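You operate a simulated robot arm through the tools that you are given. There is no shell and no other tool.

The job below is to be done with a simulated robot arm. You get a single attempt, and the scene is never put back.

## Task
Switch to RUN, start the feeder, let two boards or more through, stop it and run the pile down.
Fine: stop before the boards run out; pile right down, its switch back at 0.

Only the result counts: the job must be done as asked and must still hold three seconds after the hand-in. Knocking over, shifting, dropping, spilling or breaking anything else fails it.

## Robot
A 6-joint arm with a three-finger gripper, fixed in place. Base frame: the origin is on the floor under the middle of its stand, x ahead of it, y to its left, z up. Units: mm, rad, N and s.
It reaches about 1213 mm from its shoulder. Its first joint turns from -2.897 to 2.897 rad. Payload 4.89 kg.
The tool frame sits at the grasp point between the pads (the TCP): z along the fingers, y along the line on which they close. The tips reach 30 mm beyond it. The gripper opens to 164 mm; its body begins 125 mm behind the TCP.
Orientation is that of the tool frame in the base frame, as a unit quaternion [x, y, z, w]. With the fingers straight down and closing along the base's y, the tool's x points along the base's -x, its y along +y and its z along -z.

## Interface
- The arm moves only by the tool nudge_tool. Its argument "increments" is a list of rows, each an object of numbers (a shift or turn left out is 0, a gripper value left out holds the last): "x", "y", "z": the shift along the tool's x, y, z in units of 30 mm (1.0 is 30 mm); "wx", "wy", "wz": the turn, a rotation vector about the tool's x, y, z in units of 8 degrees (1.0 is 8 degrees); "jaw": the gripper command, from -1 (fully open) to 1 (shut), values between in proportion. In form: [{"x": .., "y": .., "z": .., "wx": .., "wy": .., "wz": .., "jaw": ..}, ...]. A call has 1 to 20 rows; each row shifts and turns the commanded pose from where the row before left it, along the tool's axes as they then stand. A call with a number of a shift or a turn outside -1 to 1 is refused whole. Rows are played at 5 a second. More than 50 mm and 0.15 rad between two rows, or a gripper value outside its range, and nothing of the call is played. A pose out of reach is approached as far as the arm can. The call stops where the force on the tool passes 40 N (or 10 N more than at its start, if that is more) or the arm is blocked; 0.2 s more then pass. The fingers move at their own pace (about 108 mm/s each) and stop on an object; they squeeze with about 34 N. The grip force told is the motor's: it shows also when the fingers shut on nothing. Time passes only in rows, and 0.2 s behind the last, so rows that do not move let the fingers close. The reply holds the time, the measured pose of the TCP, the force on the tool along the base axes, the opening and the grip force, in the units named above and with some noise, with the torque about the TCP (base axes, N m) and any sound that the robot's microphone picked up.
- Cameras (640 x 400 px; columns grow to the right, rows downward): "scene" is fixed at [219.1, 649.2, 1957.9]; the picture's right is [-0.44, -0.90, 0.00], its down [-0.60, 0.29, -0.74] and it looks along [0.67, -0.33, -0.67] (base axes); focal length 321 px, centre (320, 200). "wrist" rides on the gripper at [76, -2, -152] in the tool frame; the picture's right is [0.02, 1.00, 0.00], its down [-0.88, 0.02, -0.47] and it looks along [-0.47, 0.01, 0.88] (tool axes); focal length 247 px, centre (320, 200). There is no depth. A picture from a camera that has moved, and an enlarged one, comes with that camera's place and axes in the base frame and with its lens.
- grab_frame(camera): a new picture of that camera. It takes no simulated time.
- raise_lower(by): moves the trunk up (or, below 0, down) by that many mm; the arm rides with it, the base frame stays. It gives what a move gives, with no picture.
- enlarge(camera, box): a new picture of the part [left, top, right, bottom] of that camera's present view, enlarged. It takes no simulated time.
- sign_off(): hands the job in; it is judged then, once.

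Nothing tells you positions but the pictures and the camera data. Unless the task says otherwise, let go and move clear before handing in.

The tools are called after "Call:" by a JSON object that holds its "name" and its "arguments". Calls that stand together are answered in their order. nudge_tool: Moves the arm, as the interface text tells. Its arguments: {"type":"object","properties":{"increments":{"type":"array","items":{"type":"object","properties":{"x":{"type":"number"},"y":{"type":"number"},"z":{"type":"number"},"wx":{"type":"number"},"wy":{"type":"number"},"wz":{"type":"number"},"jaw":{"type":"number"}}}}},"required":["increments"]} The other tools are called the same way: raise_lower (by) moves the trunk up or down; grab_frame (camera) takes a picture; enlarge (camera, box) takes an enlarged picture of a part of a camera's view; sign_off () hands the job in.

At the start:

```text
time_s: 0.0
ee_pos: [523.9, 338.0, 1552.1]
orientation: [0.0, 1.0, -0.001, 0.0]
wrist_force: [-0.5, 0.2, -0.7]
wrist_torque: [-0.02, -0.03, -0.02]
grip_width: 164.0
grip_force: 0.1
trunk travel left (down, up): [-275.0, 115.0]
```

scene: 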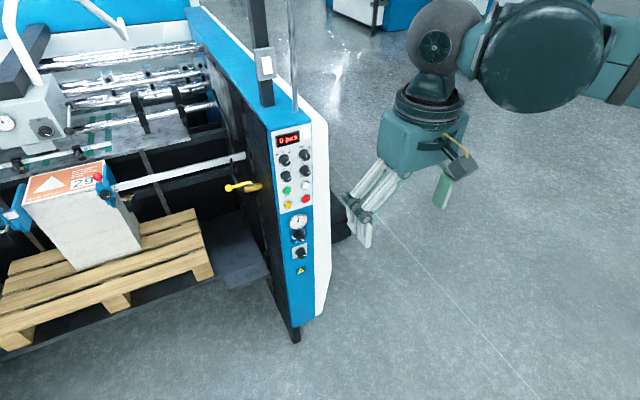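
wrist: 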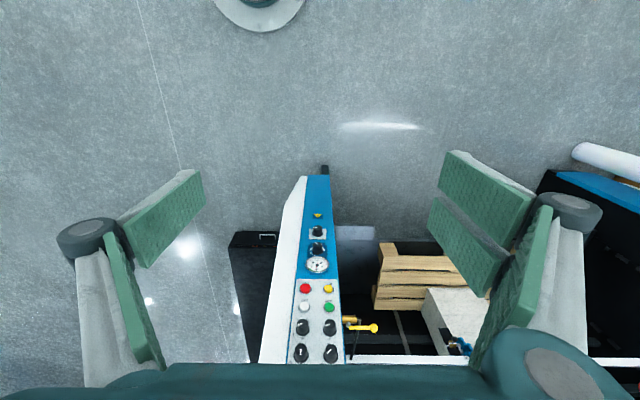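

I see a machine with a blue panel of knobs and buttons, and a pallet with a pile beside it. First I'll enlarge the panel to read the labels.

Call:
{"name": "enlarge", "arguments": {"camera": "scene", "box": [260, 120, 330, 164]}}

Call:
{"name": "enlarge", "arguments": {"camera": "scene", "box": [260, 160, 330, 204]}}

Call:
{"name": "enlarge", "arguments": {"camera": "scene", "box": [260, 204, 340, 280]}}

Call:
{"name": "enlarge", "arguments": {"camera": "wrist", "box": [260, 200, 390, 365]}}

Call:
{"name": "enlarge", "arguments": {"camera": "scene", "box": [0, 0, 320, 350]}}

```text
9.09 times, centred on (295, 142) of scene
camera zoom: at [219.1, 649.2, 1957.9], right [-0.44, -0.9, 0.0], down [-0.6, 0.29, -0.74], along [0.67, -0.33, -0.67], focal length 2922 px, centre (547, 727)
```

zoom: 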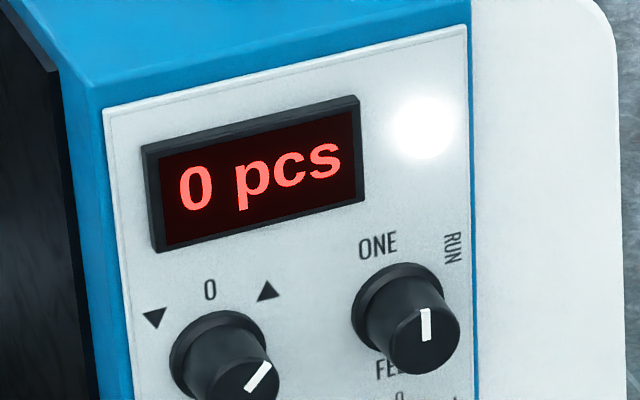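

```text
9.09 times, centred on (295, 182) of scene
camera zoom: at [219.1, 649.2, 1957.9], right [-0.44, -0.9, 0.0], down [-0.6, 0.29, -0.74], along [0.67, -0.33, -0.67], focal length 2922 px, centre (547, 364)
```

zoom: 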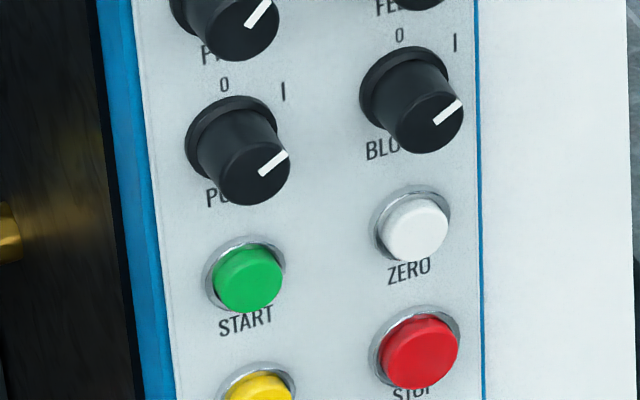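

```text
5.26 times, centred on (300, 242) of scene
camera zoom: at [219.1, 649.2, 1957.9], right [-0.44, -0.9, 0.0], down [-0.6, 0.29, -0.74], along [0.67, -0.33, -0.67], focal length 1692 px, centre (425, -21)
```

zoom: 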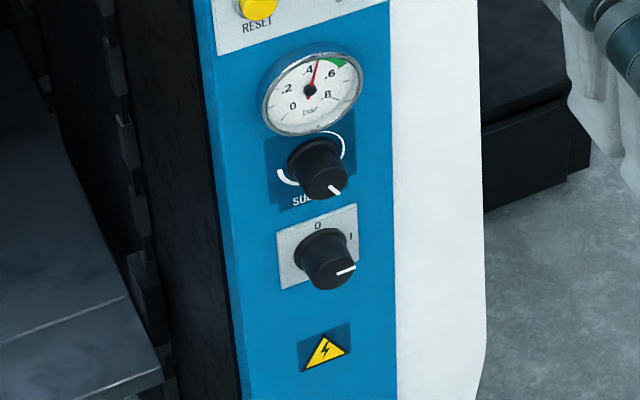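

```text
2.42 times, centred on (325, 282) of wrist
camera zoom: at [447.7, 336.7, 1703.4], right [-0.02, 1.0, 0.0], down [0.88, 0.02, 0.47], along [0.47, 0.01, -0.88], focal length 599 px, centre (308, 0)
```

zoom: 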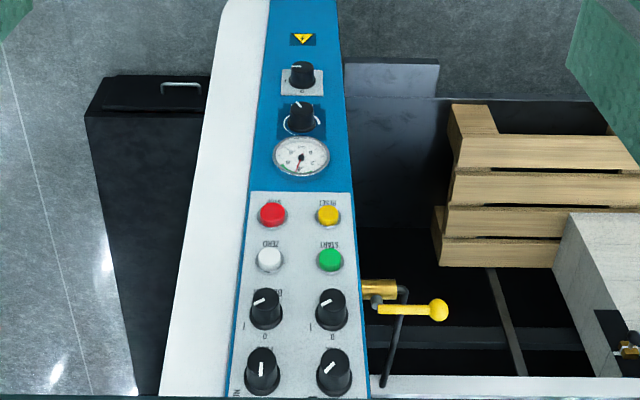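

```text
1.14 times, centred on (160, 175) of scene
camera zoom: at [219.1, 649.2, 1957.9], right [-0.44, -0.9, 0.0], down [-0.6, 0.29, -0.74], along [0.67, -0.33, -0.67], focal length 367 px, centre (503, 229)
```

zoom: 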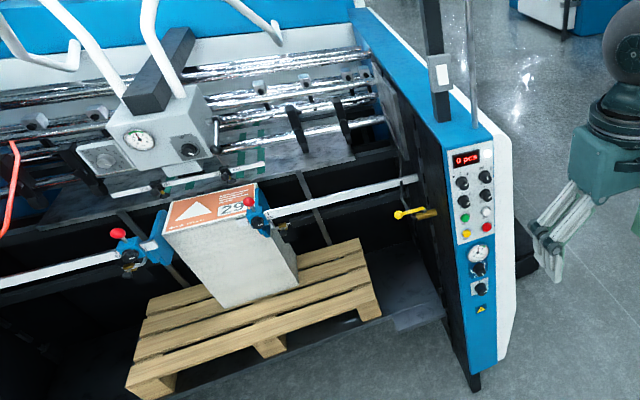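

Panel faces the robot, at roughly x≈1035, y≈375, z≈1235. The FEED knob appears to be on ONE; I'll look closer at the knobs, the pile and the gripper before moving.

Call:
{"name": "enlarge", "arguments": {"camera": "scene", "box": [330, 80, 490, 260]}}

Call:
{"name": "enlarge", "arguments": {"camera": "wrist", "box": [285, 310, 355, 366]}}

Call:
{"name": "enlarge", "arguments": {"camera": "wrist", "box": [285, 270, 355, 316]}}

Call:
{"name": "enlarge", "arguments": {"camera": "scene", "box": [0, 150, 180, 290]}}

Call:
{"name": "enlarge", "arguments": {"camera": "scene", "box": [265, 145, 325, 185]}}

Call:
{"name": "enlarge", "arguments": {"camera": "scene", "box": [200, 140, 290, 230]}}

```text
2.22 times, centred on (410, 170) of scene
camera zoom: at [219.1, 649.2, 1957.9], right [-0.44, -0.9, 0.0], down [-0.6, 0.29, -0.74], along [0.67, -0.33, -0.67], focal length 714 px, centre (120, 267)
```

zoom: 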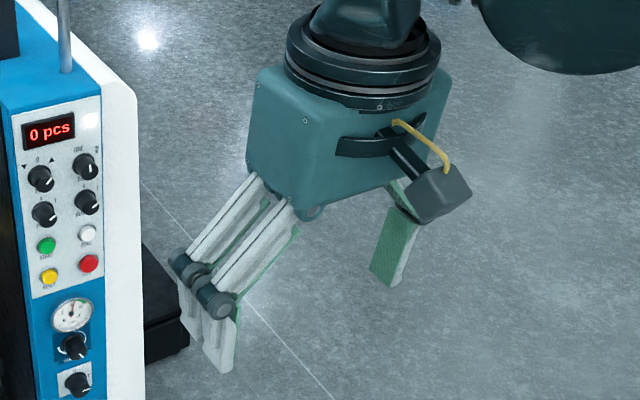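

```text
7.14 times, centred on (320, 338) of wrist
camera zoom: at [447.7, 336.7, 1703.4], right [-0.02, 1.0, 0.0], down [0.88, 0.02, 0.47], along [0.47, 0.01, -0.88], focal length 1764 px, centre (320, -786)
```

zoom: 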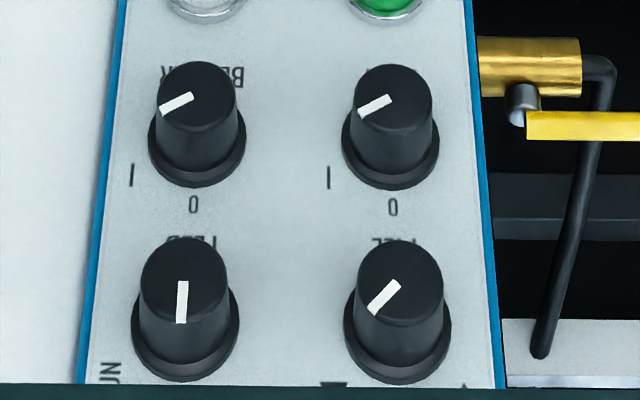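

```text
8.70 times, centred on (320, 293) of wrist
camera zoom: at [447.7, 336.7, 1703.4], right [-0.02, 1.0, 0.0], down [0.88, 0.02, 0.47], along [0.47, 0.01, -0.88], focal length 2148 px, centre (320, -609)
```

zoom: 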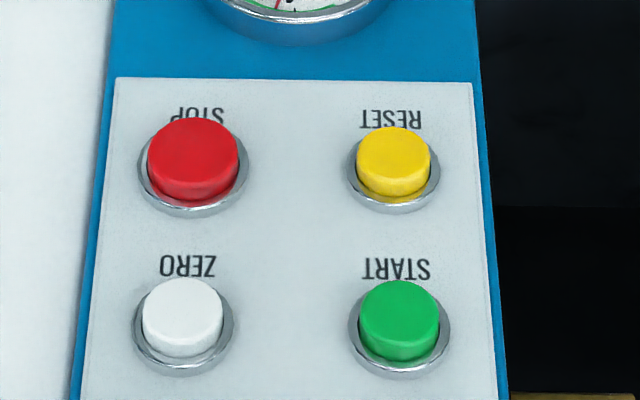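

```text
2.86 times, centred on (90, 220) of scene
camera zoom: at [219.1, 649.2, 1957.9], right [-0.44, -0.9, 0.0], down [-0.6, 0.29, -0.74], along [0.67, -0.33, -0.67], focal length 918 px, centre (977, 143)
```

zoom: 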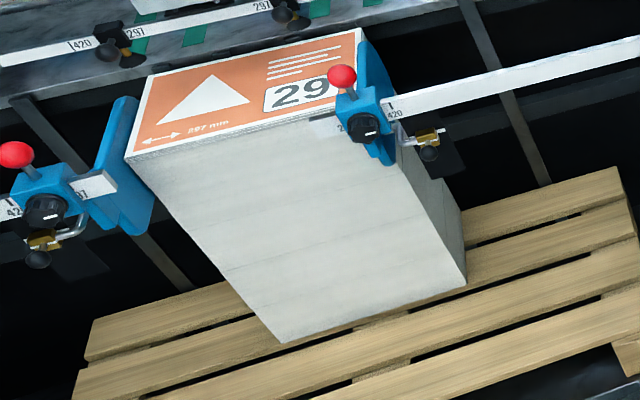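

```text
10.00 times, centred on (295, 165) of scene
camera zoom: at [219.1, 649.2, 1957.9], right [-0.44, -0.9, 0.0], down [-0.6, 0.29, -0.74], along [0.67, -0.33, -0.67], focal length 3214 px, centre (570, 550)
```

zoom: 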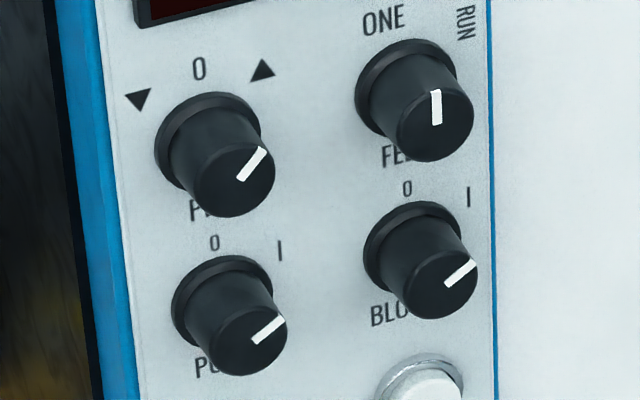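

```text
4.44 times, centred on (245, 185) of scene
camera zoom: at [219.1, 649.2, 1957.9], right [-0.44, -0.9, 0.0], down [-0.6, 0.29, -0.74], along [0.67, -0.33, -0.67], focal length 1429 px, centre (653, 267)
```

zoom: 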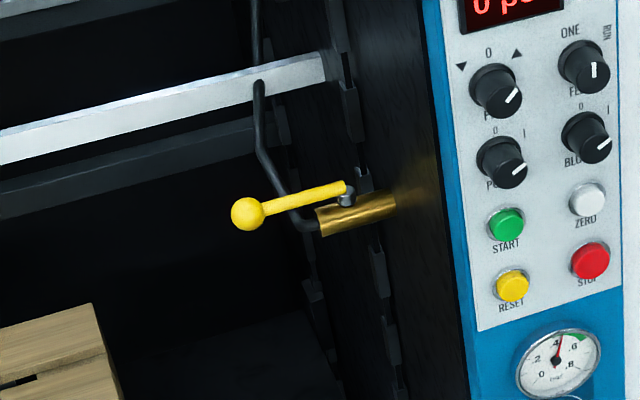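

The panel faces −x: FEED at about (1019,305,1361) on ONE, PILE at about (1019,374,1361) on ▲, and START at about (1035,375,1235). STOP is at about (1036,305,1167), with PUMP and BLOWER already on I. I'll swing the gripper to point at the panel while staying well clear of it.

Call:
{"name": "nudge_tool", "arguments": {"increments": [{"x": -0.8, "z": 0.533, "wy": -0.9375}, {"x": -0.724, "z": 0.633, "wy": -0.9375}, {"x": -0.635, "z": 0.722, "wy": -0.9375}, {"x": -0.535, "z": 0.799, "wy": -0.9375}, {"x": -0.426, "z": 0.862, "wy": -0.9375}, {"x": -0.31, "z": 0.91, "wy": -0.9375}, {"x": -0.189, "z": 0.943, "wy": -0.9375}, {"x": -0.064, "z": 0.959, "wy": -0.9375}, {"x": 0.062, "z": 0.959, "wy": -0.9375}, {"x": 0.187, "z": 0.943, "wy": -0.9375}, {"x": 0.308, "z": 0.911, "wy": -0.9375}, {"x": 0.424, "z": 0.863, "wy": -0.9375}]}}

```text
time_s: 2.6
ee_pos: [810.3, 339.1, 1359.5]
orientation: [0.0, 0.707, 0.0, 0.708]
wrist_force: [-1.2, -0.6, 0.2]
wrist_torque: [0.0, 0.08, 0.12]
grip_width: 164.0
grip_force: 0.1
trunk travel left (down, up): [-275.0, 115.0]
```

Call:
{"name": "grab_frame", "arguments": {"camera": "scene"}}

Call:
{"name": "grab_frame", "arguments": {"camera": "wrist"}}

```text
taken
```

scene: 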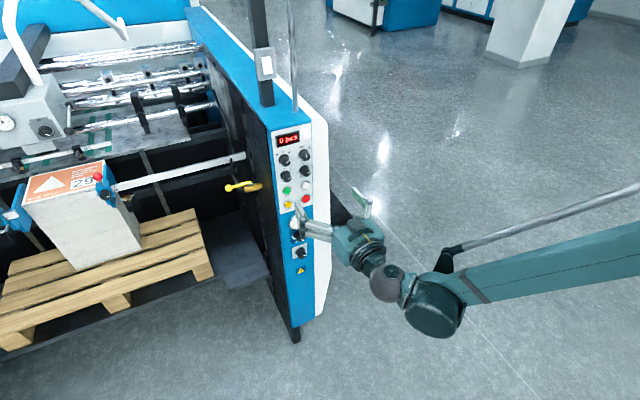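

```text
taken
camera wrist: at [659.2, 337.5, 1282.0], right [0.0, 1.0, -0.02], down [-0.48, 0.02, 0.88], along [0.88, 0.01, 0.47], focal length 247 px, centre (320, 200)
```

wrist: 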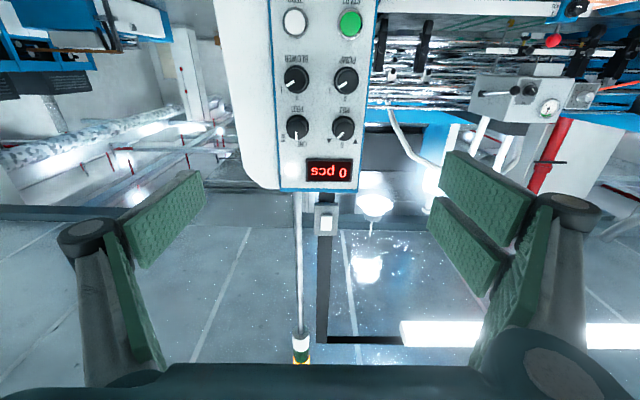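

The gripper now faces the panel and the display still reads 0 pcs. I'll zoom in through the wrist camera to refine the knob positions and pointer angles.

Call:
{"name": "enlarge", "arguments": {"camera": "wrist", "box": [270, 50, 380, 119]}}

Call:
{"name": "enlarge", "arguments": {"camera": "wrist", "box": [270, 100, 380, 190]}}

Call:
{"name": "enlarge", "arguments": {"camera": "scene", "box": [280, 160, 400, 280]}}

```text
5.80 times, centred on (325, 84) of wrist
camera zoom: at [659.2, 337.5, 1282.0], right [0.0, 1.0, -0.02], down [-0.48, 0.02, 0.88], along [0.88, 0.01, 0.47], focal length 1432 px, centre (291, 870)
```

zoom: 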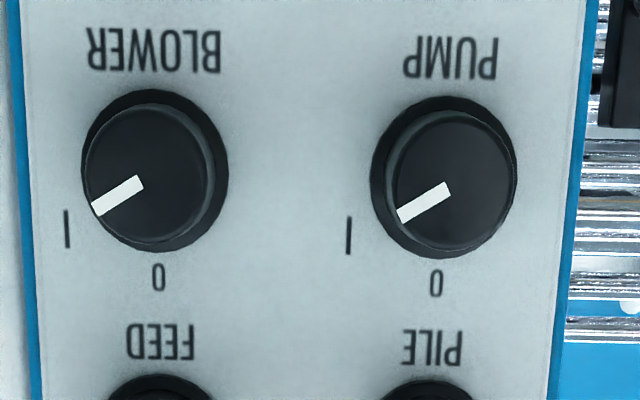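

```text
4.44 times, centred on (325, 145) of wrist
camera zoom: at [659.2, 337.5, 1282.0], right [0.0, 1.0, -0.02], down [-0.48, 0.02, 0.88], along [0.88, 0.01, 0.47], focal length 1098 px, centre (298, 444)
```

zoom: 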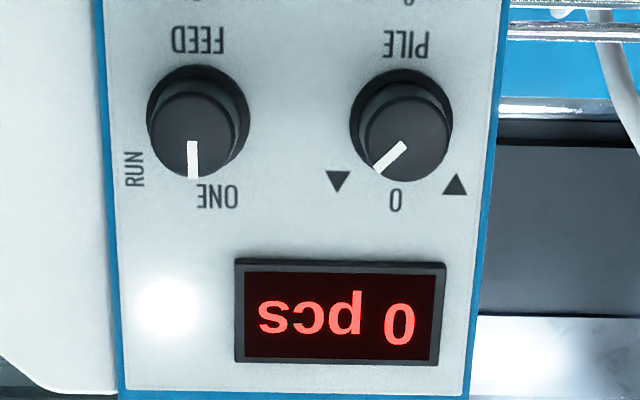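

```text
3.33 times, centred on (340, 220) of scene
camera zoom: at [219.1, 649.2, 1957.9], right [-0.44, -0.9, 0.0], down [-0.6, 0.29, -0.74], along [0.67, -0.33, -0.67], focal length 1071 px, centre (253, 133)
```

zoom: 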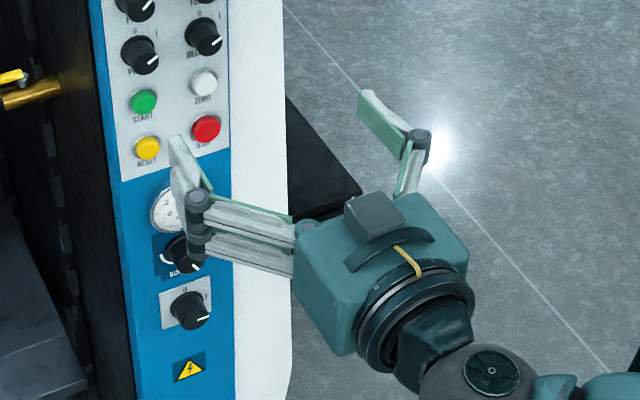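

PUMP and BLOWER are confirmed on I at 60°, PILE is on ▲ at 45°, and FEED points at ONE (0°). I'll line up in front of FEED at (305, 1361) with the jaws narrowed and the tool rolled −30°, so I can turn it clockwise to RUN.

Call:
{"name": "nudge_tool", "arguments": {"increments": [{"y": -0.6, "x": -0.05, "jaw": 0.39}, {"y": -0.537, "wz": -0.9375}, {"z": 0.8, "wz": -0.9375}, {"z": 0.8, "wz": -0.9375}, {"z": 0.8, "wz": -0.9375}, {"z": 0.8}, {"z": 0.0}]}}

```text
time_s: 4.2
ee_pos: [908.4, 304.4, 1361.9]
orientation: [-0.183, 0.683, -0.184, 0.683]
wrist_force: [0.0, 0.4, 0.5]
wrist_torque: [-0.02, -0.06, 0.0]
grip_width: 50.0
grip_force: 0.2
trunk travel left (down, up): [-275.0, 115.0]
```

Call:
{"name": "grab_frame", "arguments": {"camera": "wrist"}}

Call:
{"name": "enlarge", "arguments": {"camera": "scene", "box": [260, 110, 400, 230]}}

```text
taken
camera wrist: at [756.7, 265.4, 1296.1], right [0.0, 0.85, -0.52], down [-0.47, 0.46, 0.75], along [0.88, 0.25, 0.4], focal length 247 px, centre (320, 200)
```

wrist: 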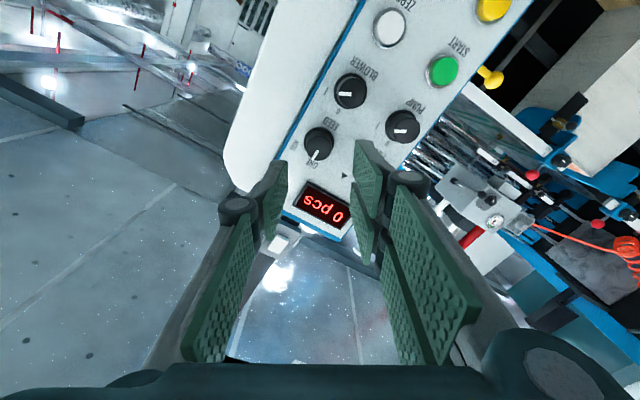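

```text
3.33 times, centred on (330, 170) of scene
camera zoom: at [219.1, 649.2, 1957.9], right [-0.44, -0.9, 0.0], down [-0.6, 0.29, -0.74], along [0.67, -0.33, -0.67], focal length 1071 px, centre (287, 300)
```

zoom: 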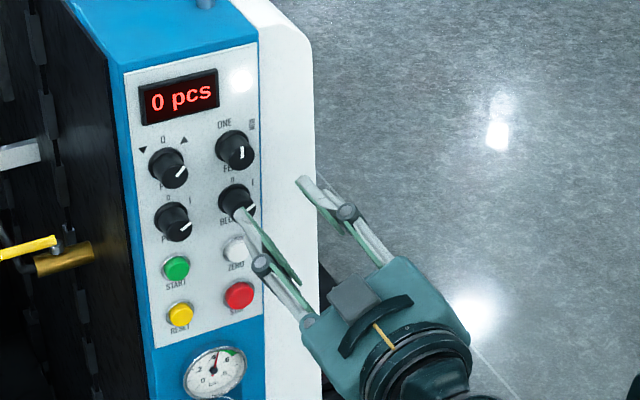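

The fingers straddle FEED with PUMP, BLOWER and PILE clear. I'll advance so the pads come around the knob cap.

Call:
{"name": "nudge_tool", "arguments": {"increments": [{"z": 0.85}, {"z": 0.85}, {"z": 0.85}, {"z": 0.6}, {"z": 0.25}, {"z": 0.0}]}}

Call:
{"name": "grab_frame", "arguments": {"camera": "wrist"}}

Call:
{"name": "enlarge", "arguments": {"camera": "scene", "box": [260, 120, 360, 205]}}

```text
time_s: 5.6
ee_pos: [1010.2, 304.9, 1361.6]
orientation: [-0.183, 0.683, -0.183, 0.683]
wrist_force: [0.1, 0.5, -0.3]
wrist_torque: [0.02, -0.01, -0.01]
grip_width: 49.9
grip_force: 0.0
trunk travel left (down, up): [-275.0, 115.0]
```

```text
taken
camera wrist: at [858.9, 265.3, 1294.5], right [0.0, 0.85, -0.52], down [-0.47, 0.46, 0.75], along [0.88, 0.25, 0.4], focal length 247 px, centre (320, 200)
```

wrist: 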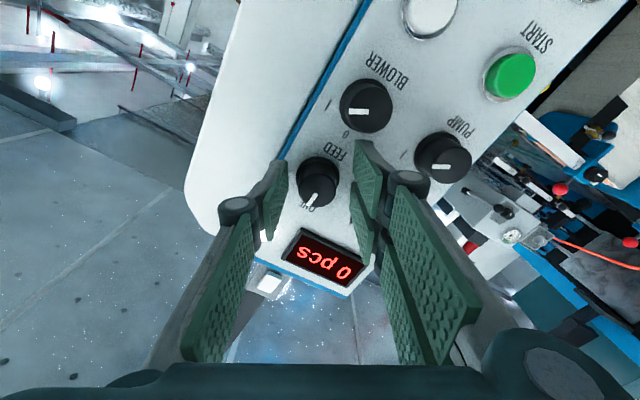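

```text
4.71 times, centred on (310, 162) of scene
camera zoom: at [219.1, 649.2, 1957.9], right [-0.44, -0.9, 0.0], down [-0.6, 0.29, -0.74], along [0.67, -0.33, -0.67], focal length 1513 px, centre (367, 376)
```

zoom: 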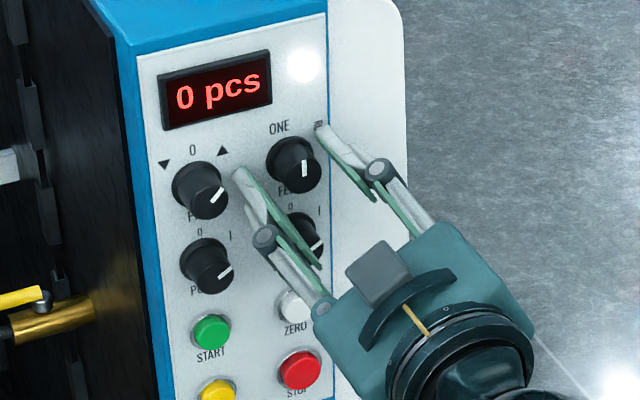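

The knob sits centred between the pads and no force shows. I'll close on it.

Call:
{"name": "nudge_tool", "arguments": {"increments": [{"jaw": 1.0}, {}, {}]}}

Call:
{"name": "grab_frame", "arguments": {"camera": "wrist"}}

Call:
{"name": "enlarge", "arguments": {"camera": "scene", "box": [260, 120, 360, 205]}}

```text
time_s: 6.4
ee_pos: [1011.2, 303.8, 1363.2]
orientation: [-0.184, 0.683, -0.182, 0.683]
wrist_force: [10.1, -12.0, 14.9]
wrist_torque: [0.02, -0.24, -0.45]
grip_width: 28.9
grip_force: 44.8
trunk travel left (down, up): [-275.0, 115.0]
```

```text
taken
camera wrist: at [858.9, 263.8, 1295.2], right [0.0, 0.86, -0.52], down [-0.47, 0.46, 0.75], along [0.88, 0.24, 0.4], focal length 247 px, centre (320, 200)
```

wrist: 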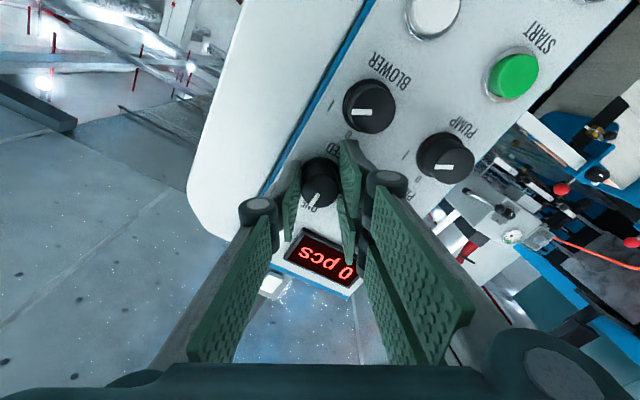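

```text
4.71 times, centred on (310, 162) of scene
camera zoom: at [219.1, 649.2, 1957.9], right [-0.44, -0.9, 0.0], down [-0.6, 0.29, -0.74], along [0.67, -0.33, -0.67], focal length 1513 px, centre (367, 376)
```

zoom: 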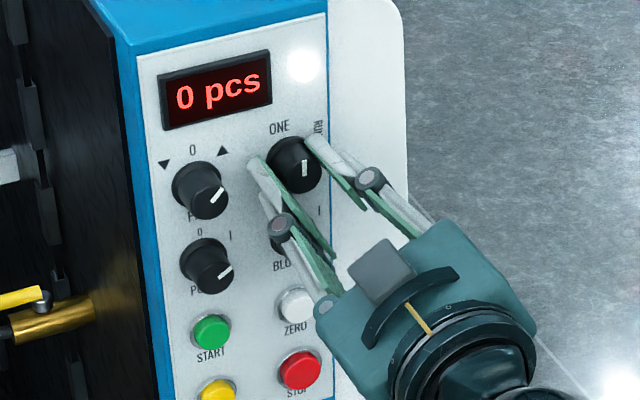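

The knob is gripped at 28.9 mm with a small sideways load. I'll relieve that, then turn clockwise toward RUN.

Call:
{"name": "nudge_tool", "arguments": {"increments": [{"y": -0.08}, {}]}}

Call:
{"name": "nudge_tool", "arguments": {"increments": [{"wz": 0.75}, {"wz": 0.75}, {"wz": 0.75}, {"wz": 0.75}, {"wz": 0.75}, {}]}}

Call:
{"name": "enlarge", "arguments": {"camera": "scene", "box": [260, 120, 360, 205]}}

Call:
{"name": "grab_frame", "arguments": {"camera": "wrist"}}

```text
time_s: 7.0
ee_pos: [1010.4, 303.2, 1360.4]
orientation: [-0.183, 0.683, -0.183, 0.683]
wrist_force: [-1.9, -1.2, -3.3]
wrist_torque: [0.03, -0.11, 0.18]
grip_width: 28.8
grip_force: 45.0
trunk travel left (down, up): [-275.0, 115.0]
```

```text
time_s: 8.4
ee_pos: [1009.5, 305.9, 1362.6]
orientation: [-0.001, 0.708, 0.001, 0.706]
wrist_force: [4.2, 25.4, -21.0]
wrist_torque: [-0.11, 0.85, 0.89]
grip_width: 28.8
grip_force: 44.6
trunk travel left (down, up): [-275.0, 115.0]
```

```text
4.71 times, centred on (310, 162) of scene
camera zoom: at [219.1, 649.2, 1957.9], right [-0.44, -0.9, 0.0], down [-0.6, 0.29, -0.74], along [0.67, -0.33, -0.67], focal length 1513 px, centre (367, 376)
```

zoom: 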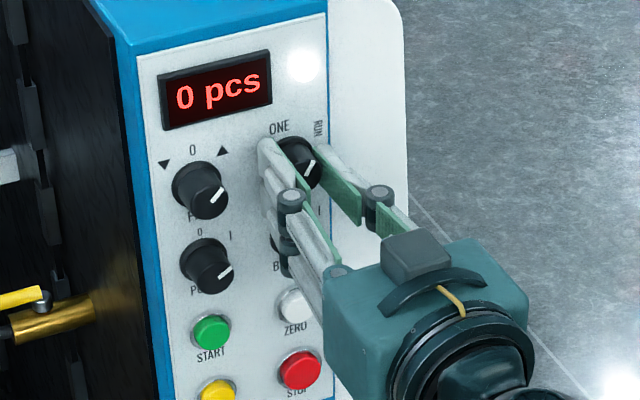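

```text
taken
camera wrist: at [858.8, 302.9, 1283.9], right [0.0, 1.0, -0.02], down [-0.47, 0.02, 0.88], along [0.88, 0.01, 0.47], focal length 247 px, centre (320, 200)
```

wrist: 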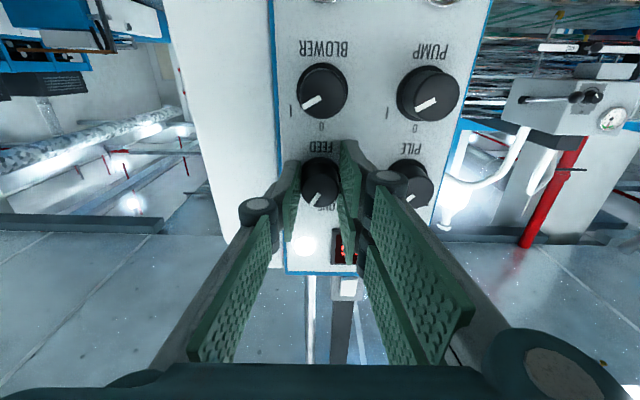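

The knob has turned about 30° along with the gripper. I'll ease out the side load and keep turning toward RUN.

Call:
{"name": "nudge_tool", "arguments": {"increments": [{"y": 0.08, "x": 0.07}, {}]}}

Call:
{"name": "nudge_tool", "arguments": {"increments": [{"wz": 0.625}, {"wz": 0.625}, {"wz": 0.625}, {}]}}

Call:
{"name": "enlarge", "arguments": {"camera": "scene", "box": [260, 120, 360, 205]}}

Call:
{"name": "enlarge", "arguments": {"camera": "wrist", "box": [240, 120, 400, 260]}}

```text
time_s: 9.1
ee_pos: [1010.7, 304.2, 1359.8]
orientation: [0.0, 0.707, -0.001, 0.707]
wrist_force: [6.2, 5.6, 10.2]
wrist_torque: [0.02, -0.31, 0.39]
grip_width: 29.2
grip_force: 45.0
trunk travel left (down, up): [-275.0, 115.0]
stopped in row 2: the force on the tool passed its limit at 44 N (the readings are from after the stop); the commanded pose is now the measured one
```

```text
time_s: 10.1
ee_pos: [1011.4, 305.2, 1360.6]
orientation: [0.091, 0.701, 0.092, 0.701]
wrist_force: [15.9, 18.1, 18.7]
wrist_torque: [-0.07, -0.34, 0.64]
grip_width: 28.8
grip_force: 44.9
trunk travel left (down, up): [-275.0, 115.0]
```

```text
4.71 times, centred on (310, 162) of scene
camera zoom: at [219.1, 649.2, 1957.9], right [-0.44, -0.9, 0.0], down [-0.6, 0.29, -0.74], along [0.67, -0.33, -0.67], focal length 1513 px, centre (367, 376)
```

zoom: 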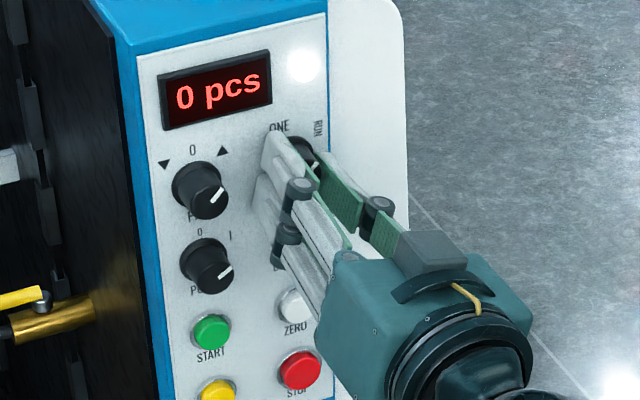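

```text
2.86 times, centred on (320, 190) of wrist
camera zoom: at [858.8, 323.9, 1285.8], right [0.0, 0.97, 0.24], down [-0.47, -0.21, 0.86], along [0.88, -0.11, 0.46], focal length 706 px, centre (320, 229)
```

zoom: 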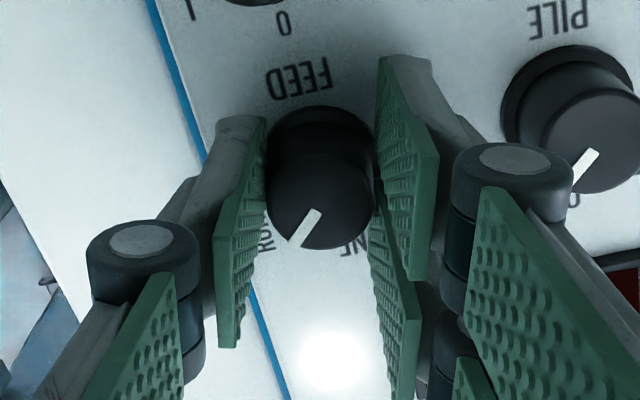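

The pointer is at about 45–48°, near RUN. I'll ease the load and turn the remaining ~13° to match the 60° travel that the PUMP and BLOWER switches use.

Call:
{"name": "nudge_tool", "arguments": {"increments": [{"x": -0.02, "y": 0.03, "z": 0.03}]}}

Call:
{"name": "nudge_tool", "arguments": {"increments": [{"wz": 0.4}, {"wz": 0.4}, {"wz": 0.4}, {"wz": 0.4}, {}]}}

Call:
{"name": "enlarge", "arguments": {"camera": "wrist", "box": [240, 120, 400, 260]}}

```text
time_s: 10.5
ee_pos: [1011.2, 306.7, 1361.3]
orientation: [0.091, 0.701, 0.091, 0.701]
wrist_force: [-5.4, 14.0, 2.0]
wrist_torque: [-0.05, 0.22, 0.69]
grip_width: 29.4
grip_force: 45.0
trunk travel left (down, up): [-275.0, 115.0]
```

```text
time_s: 11.7
ee_pos: [1010.9, 306.6, 1361.9]
orientation: [0.17, 0.686, 0.169, 0.687]
wrist_force: [-2.8, 19.2, -1.0]
wrist_torque: [-0.06, 0.09, 0.58]
grip_width: 28.6
grip_force: 44.9
trunk travel left (down, up): [-275.0, 115.0]
```

```text
2.86 times, centred on (320, 190) of wrist
camera zoom: at [858.8, 340.8, 1291.9], right [0.0, 0.9, 0.45], down [-0.47, -0.39, 0.79], along [0.88, -0.21, 0.42], focal length 706 px, centre (320, 229)
```

zoom: 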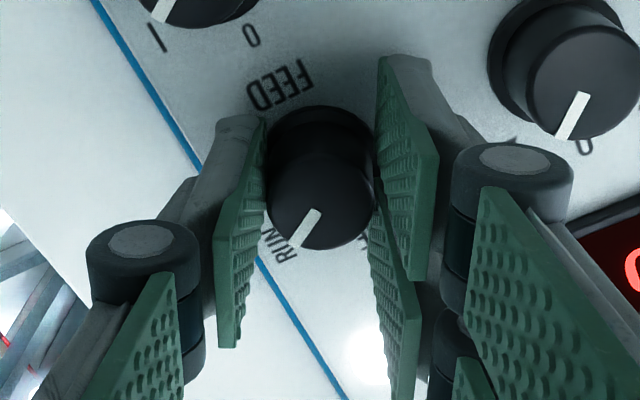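

FEED has followed the gripper to about 60°, at RUN. I'll open slightly and back straight off to check that it holds.

Call:
{"name": "nudge_tool", "arguments": {"increments": [{"jaw": 0.5}, {}, {}, {"z": -0.7}, {"z": -0.9}, {"z": -0.9}, {}]}}

Call:
{"name": "enlarge", "arguments": {"camera": "scene", "box": [260, 120, 360, 205]}}

Call:
{"name": "enlarge", "arguments": {"camera": "wrist", "box": [240, 80, 440, 260]}}

```text
time_s: 13.3
ee_pos: [934.0, 303.5, 1362.9]
orientation: [0.169, 0.686, 0.169, 0.687]
wrist_force: [-1.1, -1.0, 0.0]
wrist_torque: [0.04, 0.09, 0.04]
grip_width: 41.0
grip_force: 0.1
trunk travel left (down, up): [-275.0, 115.0]
```

```text
4.71 times, centred on (310, 162) of scene
camera zoom: at [219.1, 649.2, 1957.9], right [-0.44, -0.9, 0.0], down [-0.6, 0.29, -0.74], along [0.67, -0.33, -0.67], focal length 1513 px, centre (367, 376)
```

zoom: 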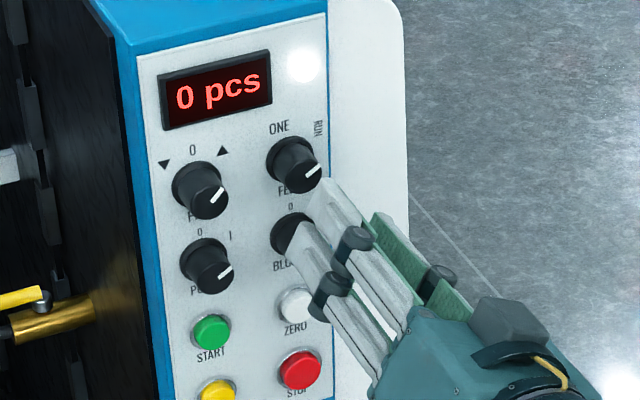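

```text
2.22 times, centred on (340, 170) of wrist
camera zoom: at [783.5, 337.5, 1292.5], right [0.0, 0.89, 0.45], down [-0.47, -0.39, 0.79], along [0.88, -0.21, 0.42], focal length 549 px, centre (276, 267)
```

zoom: 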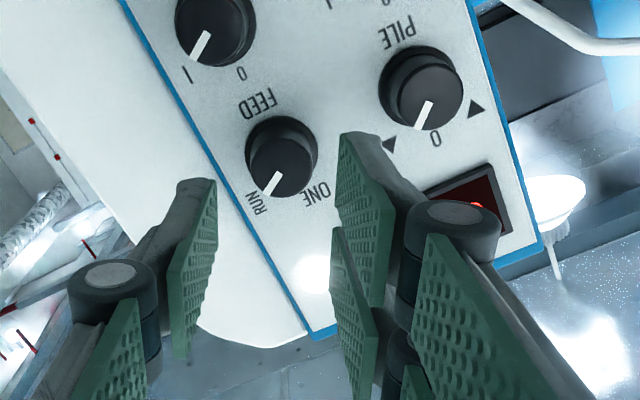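

FEED is now on RUN and holds, with the display still at 0. Next I'll roll the wrist level, shut the fingers and hover in front of START.

Call:
{"name": "nudge_tool", "arguments": {"increments": [{"wz": -0.869, "jaw": 1.0}, {"wz": -0.869}, {"wz": -0.869}, {"wz": -0.869}, {"x": 0.86, "y": 0.47}, {"x": 0.86, "y": 0.47}, {"x": 0.86, "y": 0.47}, {"x": 0.86, "y": 0.47}, {"x": 0.86, "y": 0.47}, {}]}}

Call:
{"name": "grab_frame", "arguments": {"camera": "wrist"}}

Call:
{"name": "enlarge", "arguments": {"camera": "scene", "box": [260, 120, 380, 240]}}

Call:
{"name": "grab_frame", "arguments": {"camera": "scene"}}

```text
time_s: 15.5
ee_pos: [934.4, 374.2, 1233.5]
orientation: [-0.001, 0.707, -0.001, 0.707]
wrist_force: [0.2, -0.1, -1.4]
wrist_torque: [-0.01, -0.06, -0.04]
grip_width: 0.1
grip_force: 33.9
trunk travel left (down, up): [-275.0, 115.0]
```

```text
taken
camera wrist: at [782.6, 372.9, 1155.1], right [0.0, 1.0, -0.02], down [-0.47, 0.02, 0.88], along [0.88, 0.01, 0.47], focal length 247 px, centre (320, 200)
```

wrist: 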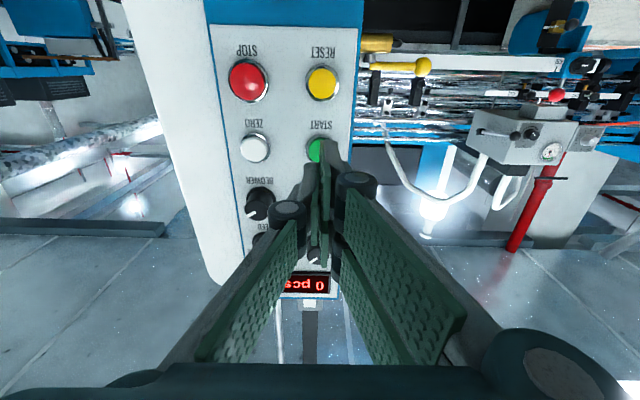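

```text
3.33 times, centred on (320, 180) of scene
camera zoom: at [219.1, 649.2, 1957.9], right [-0.44, -0.9, 0.0], down [-0.6, 0.29, -0.74], along [0.67, -0.33, -0.67], focal length 1071 px, centre (320, 267)
```

zoom: 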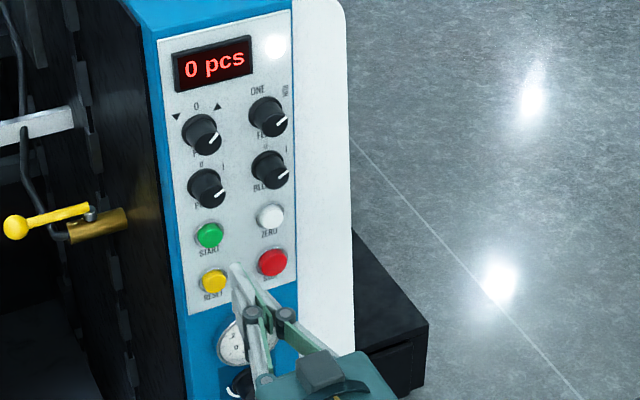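

```text
taken
```

scene: 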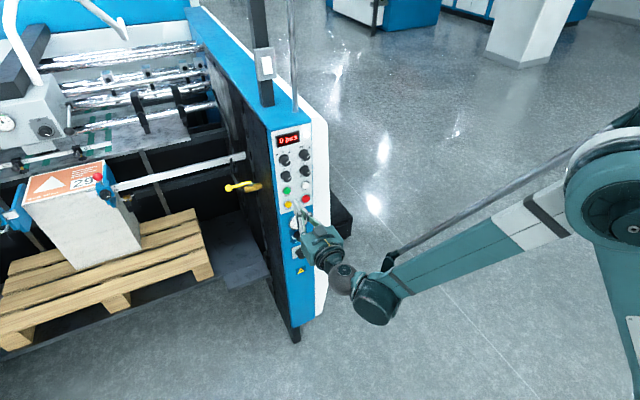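

The shut fingertips are lined up with START at (374, 1233). I'll advance to just short of the button, then press in small steps.

Call:
{"name": "nudge_tool", "arguments": {"increments": [{"z": 0.8}, {"z": 0.8}, {"z": 0.6}, {}]}}

Call:
{"name": "grab_frame", "arguments": {"camera": "wrist"}}

Call:
{"name": "enlarge", "arguments": {"camera": "scene", "box": [260, 160, 340, 230]}}

```text
time_s: 16.5
ee_pos: [1000.9, 375.0, 1233.8]
orientation: [-0.001, 0.707, -0.001, 0.707]
wrist_force: [0.2, 0.8, 0.3]
wrist_torque: [0.0, -0.07, -0.01]
grip_width: 0.0
grip_force: 34.2
trunk travel left (down, up): [-275.0, 115.0]
```

```text
taken
camera wrist: at [849.0, 374.1, 1155.2], right [0.0, 1.0, -0.02], down [-0.47, 0.02, 0.88], along [0.88, 0.01, 0.47], focal length 247 px, centre (320, 200)
```

wrist: 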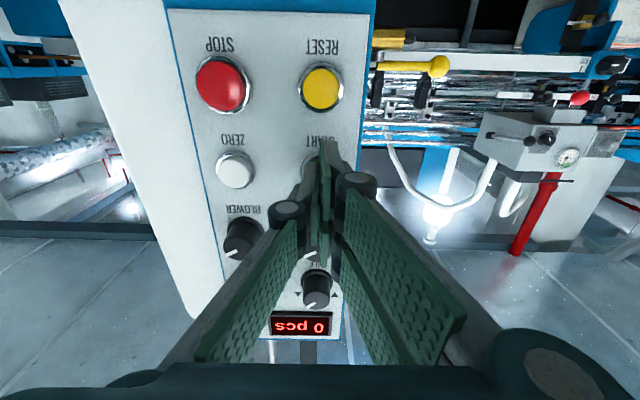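

```text
5.71 times, centred on (300, 195) of scene
camera zoom: at [219.1, 649.2, 1957.9], right [-0.44, -0.9, 0.0], down [-0.6, 0.29, -0.74], along [0.67, -0.33, -0.67], focal length 1837 px, centre (434, 229)
```

zoom: 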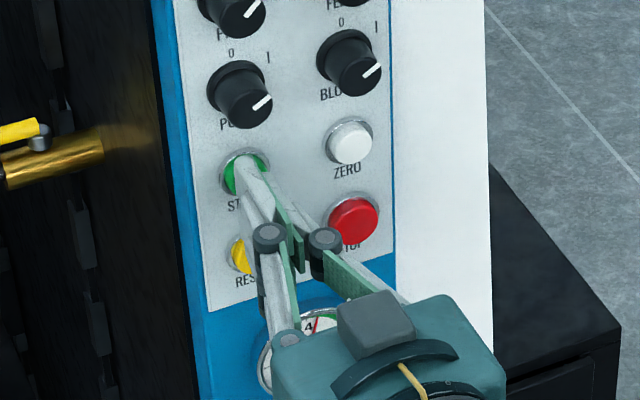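

The tips are just in front of START and the display is in plain view. I'll press in now.

Call:
{"name": "nudge_tool", "arguments": {"increments": [{"z": 0.12}, {"z": 0.1}, {"z": 0.1}]}}

Call:
{"name": "enlarge", "arguments": {"camera": "scene", "box": [260, 120, 340, 210]}}

```text
time_s: 17.3
ee_pos: [1010.7, 374.4, 1234.5]
orientation: [-0.001, 0.707, 0.0, 0.707]
wrist_force: [-3.3, -0.6, -1.4]
wrist_torque: [0.02, -0.02, 0.0]
grip_width: 6.0
grip_force: 45.0
trunk travel left (down, up): [-275.0, 115.0]
heard: click
```

```text
4.44 times, centred on (300, 165) of scene
camera zoom: at [219.1, 649.2, 1957.9], right [-0.44, -0.9, 0.0], down [-0.6, 0.29, -0.74], along [0.67, -0.33, -0.67], focal length 1429 px, centre (409, 356)
```

zoom: 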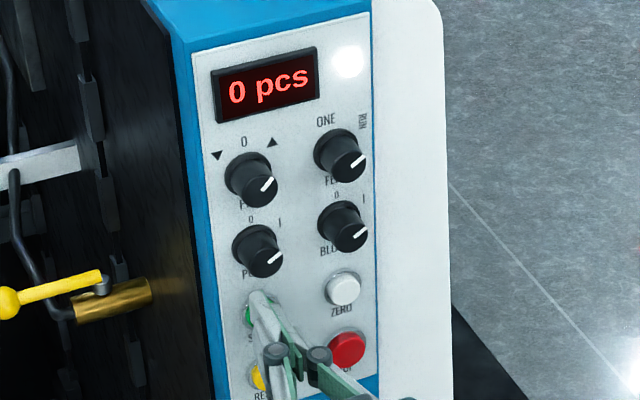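

A click was heard, so START took. I'll back off and move straight over to hover in front of STOP.

Call:
{"name": "nudge_tool", "arguments": {"increments": [{"z": -0.7}, {"x": 0.761, "y": -0.767}, {"x": 0.761, "y": -0.767}, {"x": 0.761, "y": -0.767}]}}

Call:
{"name": "enlarge", "arguments": {"camera": "scene", "box": [260, 120, 340, 230]}}

Call:
{"name": "grab_frame", "arguments": {"camera": "scene"}}

Call:
{"name": "grab_frame", "arguments": {"camera": "wrist"}}

```text
time_s: 18.3
ee_pos: [988.2, 306.2, 1164.7]
orientation: [-0.001, 0.707, 0.0, 0.707]
wrist_force: [-0.8, 0.7, -0.3]
wrist_torque: [-0.03, -0.01, -0.08]
grip_width: 0.1
grip_force: 45.2
trunk travel left (down, up): [-275.0, 115.0]
```

```text
3.64 times, centred on (300, 175) of scene
camera zoom: at [219.1, 649.2, 1957.9], right [-0.44, -0.9, 0.0], down [-0.6, 0.29, -0.74], along [0.67, -0.33, -0.67], focal length 1169 px, centre (393, 291)
```

zoom: 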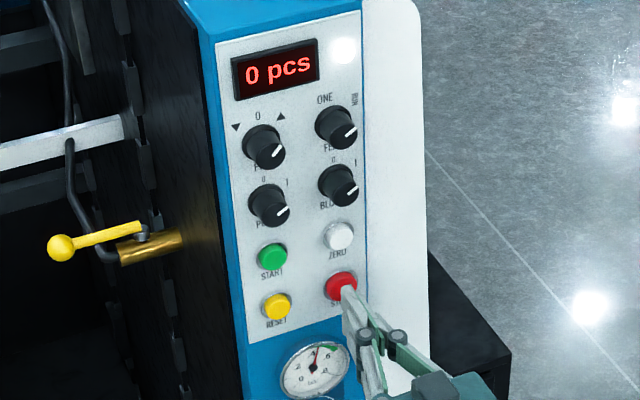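

```text
taken
```

scene: 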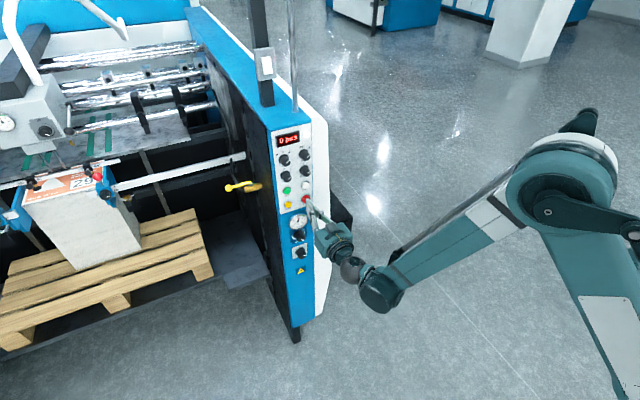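

```text
taken
camera wrist: at [837.0, 304.4, 1086.8], right [0.0, 1.0, -0.02], down [-0.47, 0.02, 0.88], along [0.88, 0.01, 0.47], focal length 247 px, centre (320, 200)
```

wrist: 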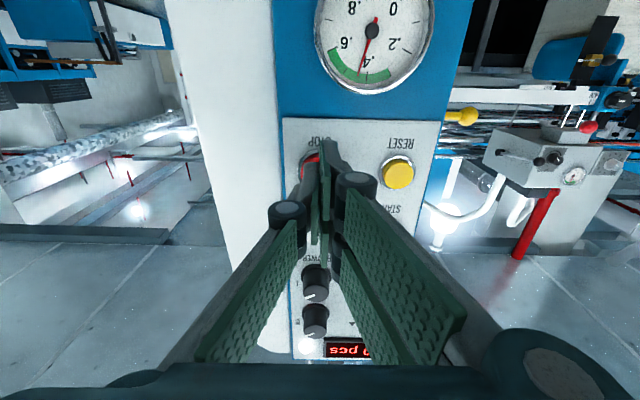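

The feeder has started moving and the count is still 0. I'll wait in short steps in front of STOP and watch the display.

Call:
{"name": "nudge_tool", "arguments": {"increments": [{}, {}]}}

Call:
{"name": "enlarge", "arguments": {"camera": "scene", "box": [0, 80, 340, 250]}}

Call:
{"name": "enlarge", "arguments": {"camera": "scene", "box": [270, 120, 310, 150]}}

```text
time_s: 18.9
ee_pos: [989.3, 306.1, 1164.6]
orientation: [-0.001, 0.707, 0.0, 0.707]
wrist_force: [-0.3, 0.8, 0.0]
wrist_torque: [0.0, 0.02, -0.02]
grip_width: 0.1
grip_force: 45.0
trunk travel left (down, up): [-275.0, 115.0]
```

```text
1.88 times, centred on (170, 165) of scene
camera zoom: at [219.1, 649.2, 1957.9], right [-0.44, -0.9, 0.0], down [-0.6, 0.29, -0.74], along [0.67, -0.33, -0.67], focal length 605 px, centre (602, 266)
```

zoom: 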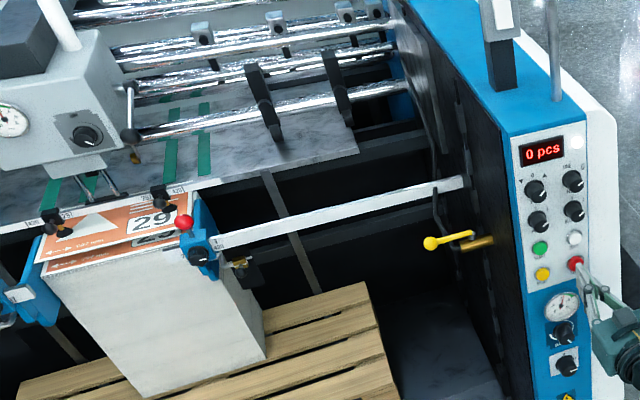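

```text
13.33 times, centred on (290, 135) of scene
camera zoom: at [219.1, 649.2, 1957.9], right [-0.44, -0.9, 0.0], down [-0.6, 0.29, -0.74], along [0.67, -0.33, -0.67], focal length 4286 px, centre (720, 1067)
```

zoom: 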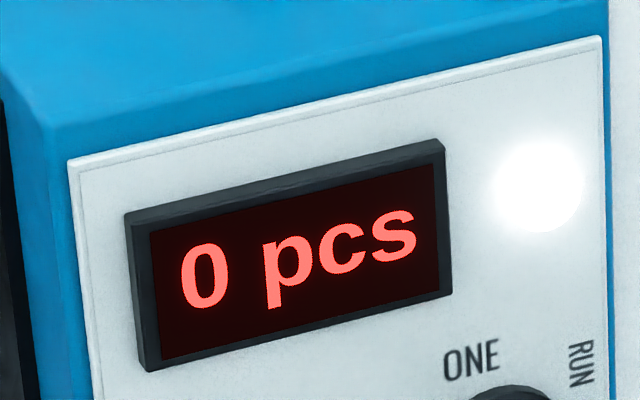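

The first board is being drawn off the pile and the count is still 0. I'll keep waiting.

Call:
{"name": "nudge_tool", "arguments": {"increments": [{}, {}, {}, {}]}}

Call:
{"name": "enlarge", "arguments": {"camera": "scene", "box": [0, 80, 340, 250]}}

```text
time_s: 19.9
ee_pos: [988.9, 306.0, 1163.9]
orientation: [-0.001, 0.706, -0.002, 0.708]
wrist_force: [-0.5, 0.1, 0.0]
wrist_torque: [-0.04, 0.01, -0.01]
grip_width: 0.0
grip_force: 45.4
trunk travel left (down, up): [-275.0, 115.0]
```

```text
1.88 times, centred on (170, 165) of scene
camera zoom: at [219.1, 649.2, 1957.9], right [-0.44, -0.9, 0.0], down [-0.6, 0.29, -0.74], along [0.67, -0.33, -0.67], focal length 605 px, centre (602, 266)
```

zoom: 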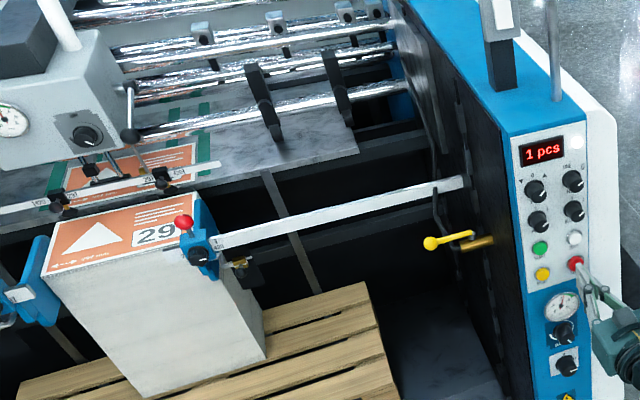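

One piece is counted and the board is on the table. I'll keep watching for the second.

Call:
{"name": "nudge_tool", "arguments": {"increments": [{}, {}, {}]}}

Call:
{"name": "enlarge", "arguments": {"camera": "scene", "box": [0, 80, 340, 250]}}

```text
time_s: 20.7
ee_pos: [989.5, 305.9, 1164.8]
orientation: [0.0, 0.707, -0.002, 0.708]
wrist_force: [0.7, -0.3, 0.3]
wrist_torque: [-0.01, 0.02, 0.02]
grip_width: 0.2
grip_force: 45.3
trunk travel left (down, up): [-275.0, 115.0]
```

```text
1.88 times, centred on (170, 165) of scene
camera zoom: at [219.1, 649.2, 1957.9], right [-0.44, -0.9, 0.0], down [-0.6, 0.29, -0.74], along [0.67, -0.33, -0.67], focal length 605 px, centre (602, 266)
```

zoom: 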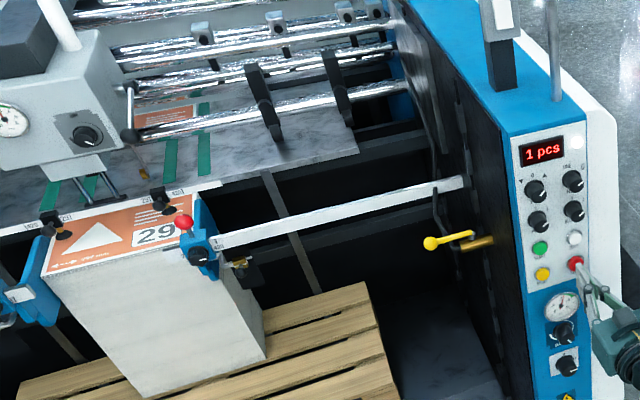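

The first board has gone on under the rollers and the suckers are picking up the second. I'll keep waiting.

Call:
{"name": "nudge_tool", "arguments": {"increments": [{}, {}, {}, {}, {}]}}

Call:
{"name": "enlarge", "arguments": {"camera": "scene", "box": [0, 80, 340, 250]}}

```text
time_s: 21.9
ee_pos: [988.5, 305.3, 1163.9]
orientation: [-0.001, 0.707, 0.0, 0.707]
wrist_force: [-0.1, -0.3, -0.2]
wrist_torque: [0.01, -0.02, 0.0]
grip_width: 0.2
grip_force: 44.5
trunk travel left (down, up): [-275.0, 115.0]
```

```text
1.88 times, centred on (170, 165) of scene
camera zoom: at [219.1, 649.2, 1957.9], right [-0.44, -0.9, 0.0], down [-0.6, 0.29, -0.74], along [0.67, -0.33, -0.67], focal length 605 px, centre (602, 266)
```

zoom: 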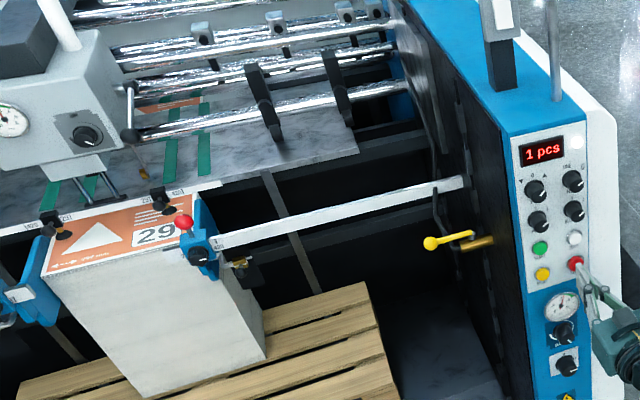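

The first board is still moving on and the suckers are down on the pile. I'll wait a little more.

Call:
{"name": "nudge_tool", "arguments": {"increments": [{}, {}, {}, {}]}}

Call:
{"name": "enlarge", "arguments": {"camera": "scene", "box": [0, 80, 340, 250]}}

Call:
{"name": "enlarge", "arguments": {"camera": "scene", "box": [0, 120, 120, 200]}}

```text
time_s: 22.9
ee_pos: [988.0, 305.7, 1163.7]
orientation: [-0.001, 0.707, 0.0, 0.707]
wrist_force: [0.4, 0.4, 0.1]
wrist_torque: [0.0, 0.0, 0.01]
grip_width: 0.1
grip_force: 45.0
trunk travel left (down, up): [-275.0, 115.0]
```

```text
1.88 times, centred on (170, 165) of scene
camera zoom: at [219.1, 649.2, 1957.9], right [-0.44, -0.9, 0.0], down [-0.6, 0.29, -0.74], along [0.67, -0.33, -0.67], focal length 605 px, centre (602, 266)
```

zoom: 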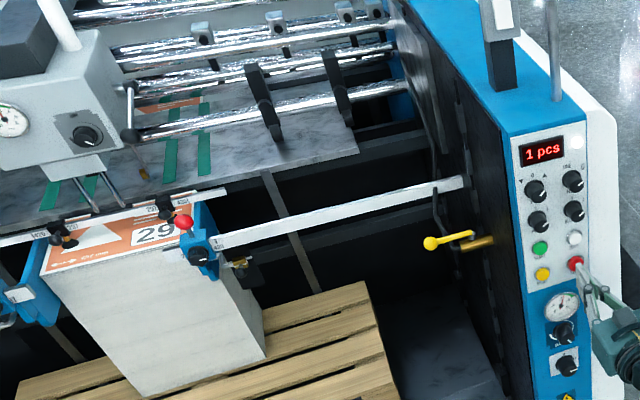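

```text
5.00 times, centred on (60, 160) of scene
camera zoom: at [219.1, 649.2, 1957.9], right [-0.44, -0.9, 0.0], down [-0.6, 0.29, -0.74], along [0.67, -0.33, -0.67], focal length 1607 px, centre (1620, 400)
```

zoom: 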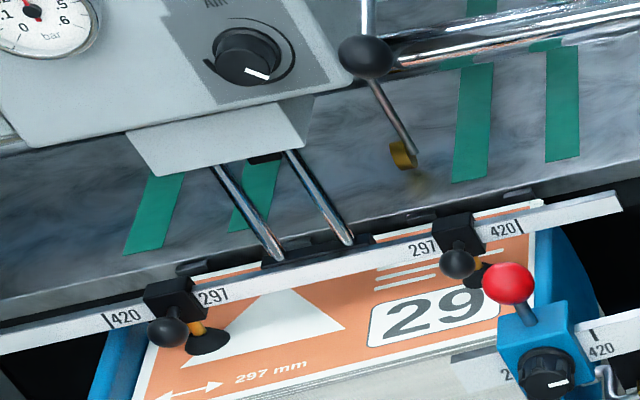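

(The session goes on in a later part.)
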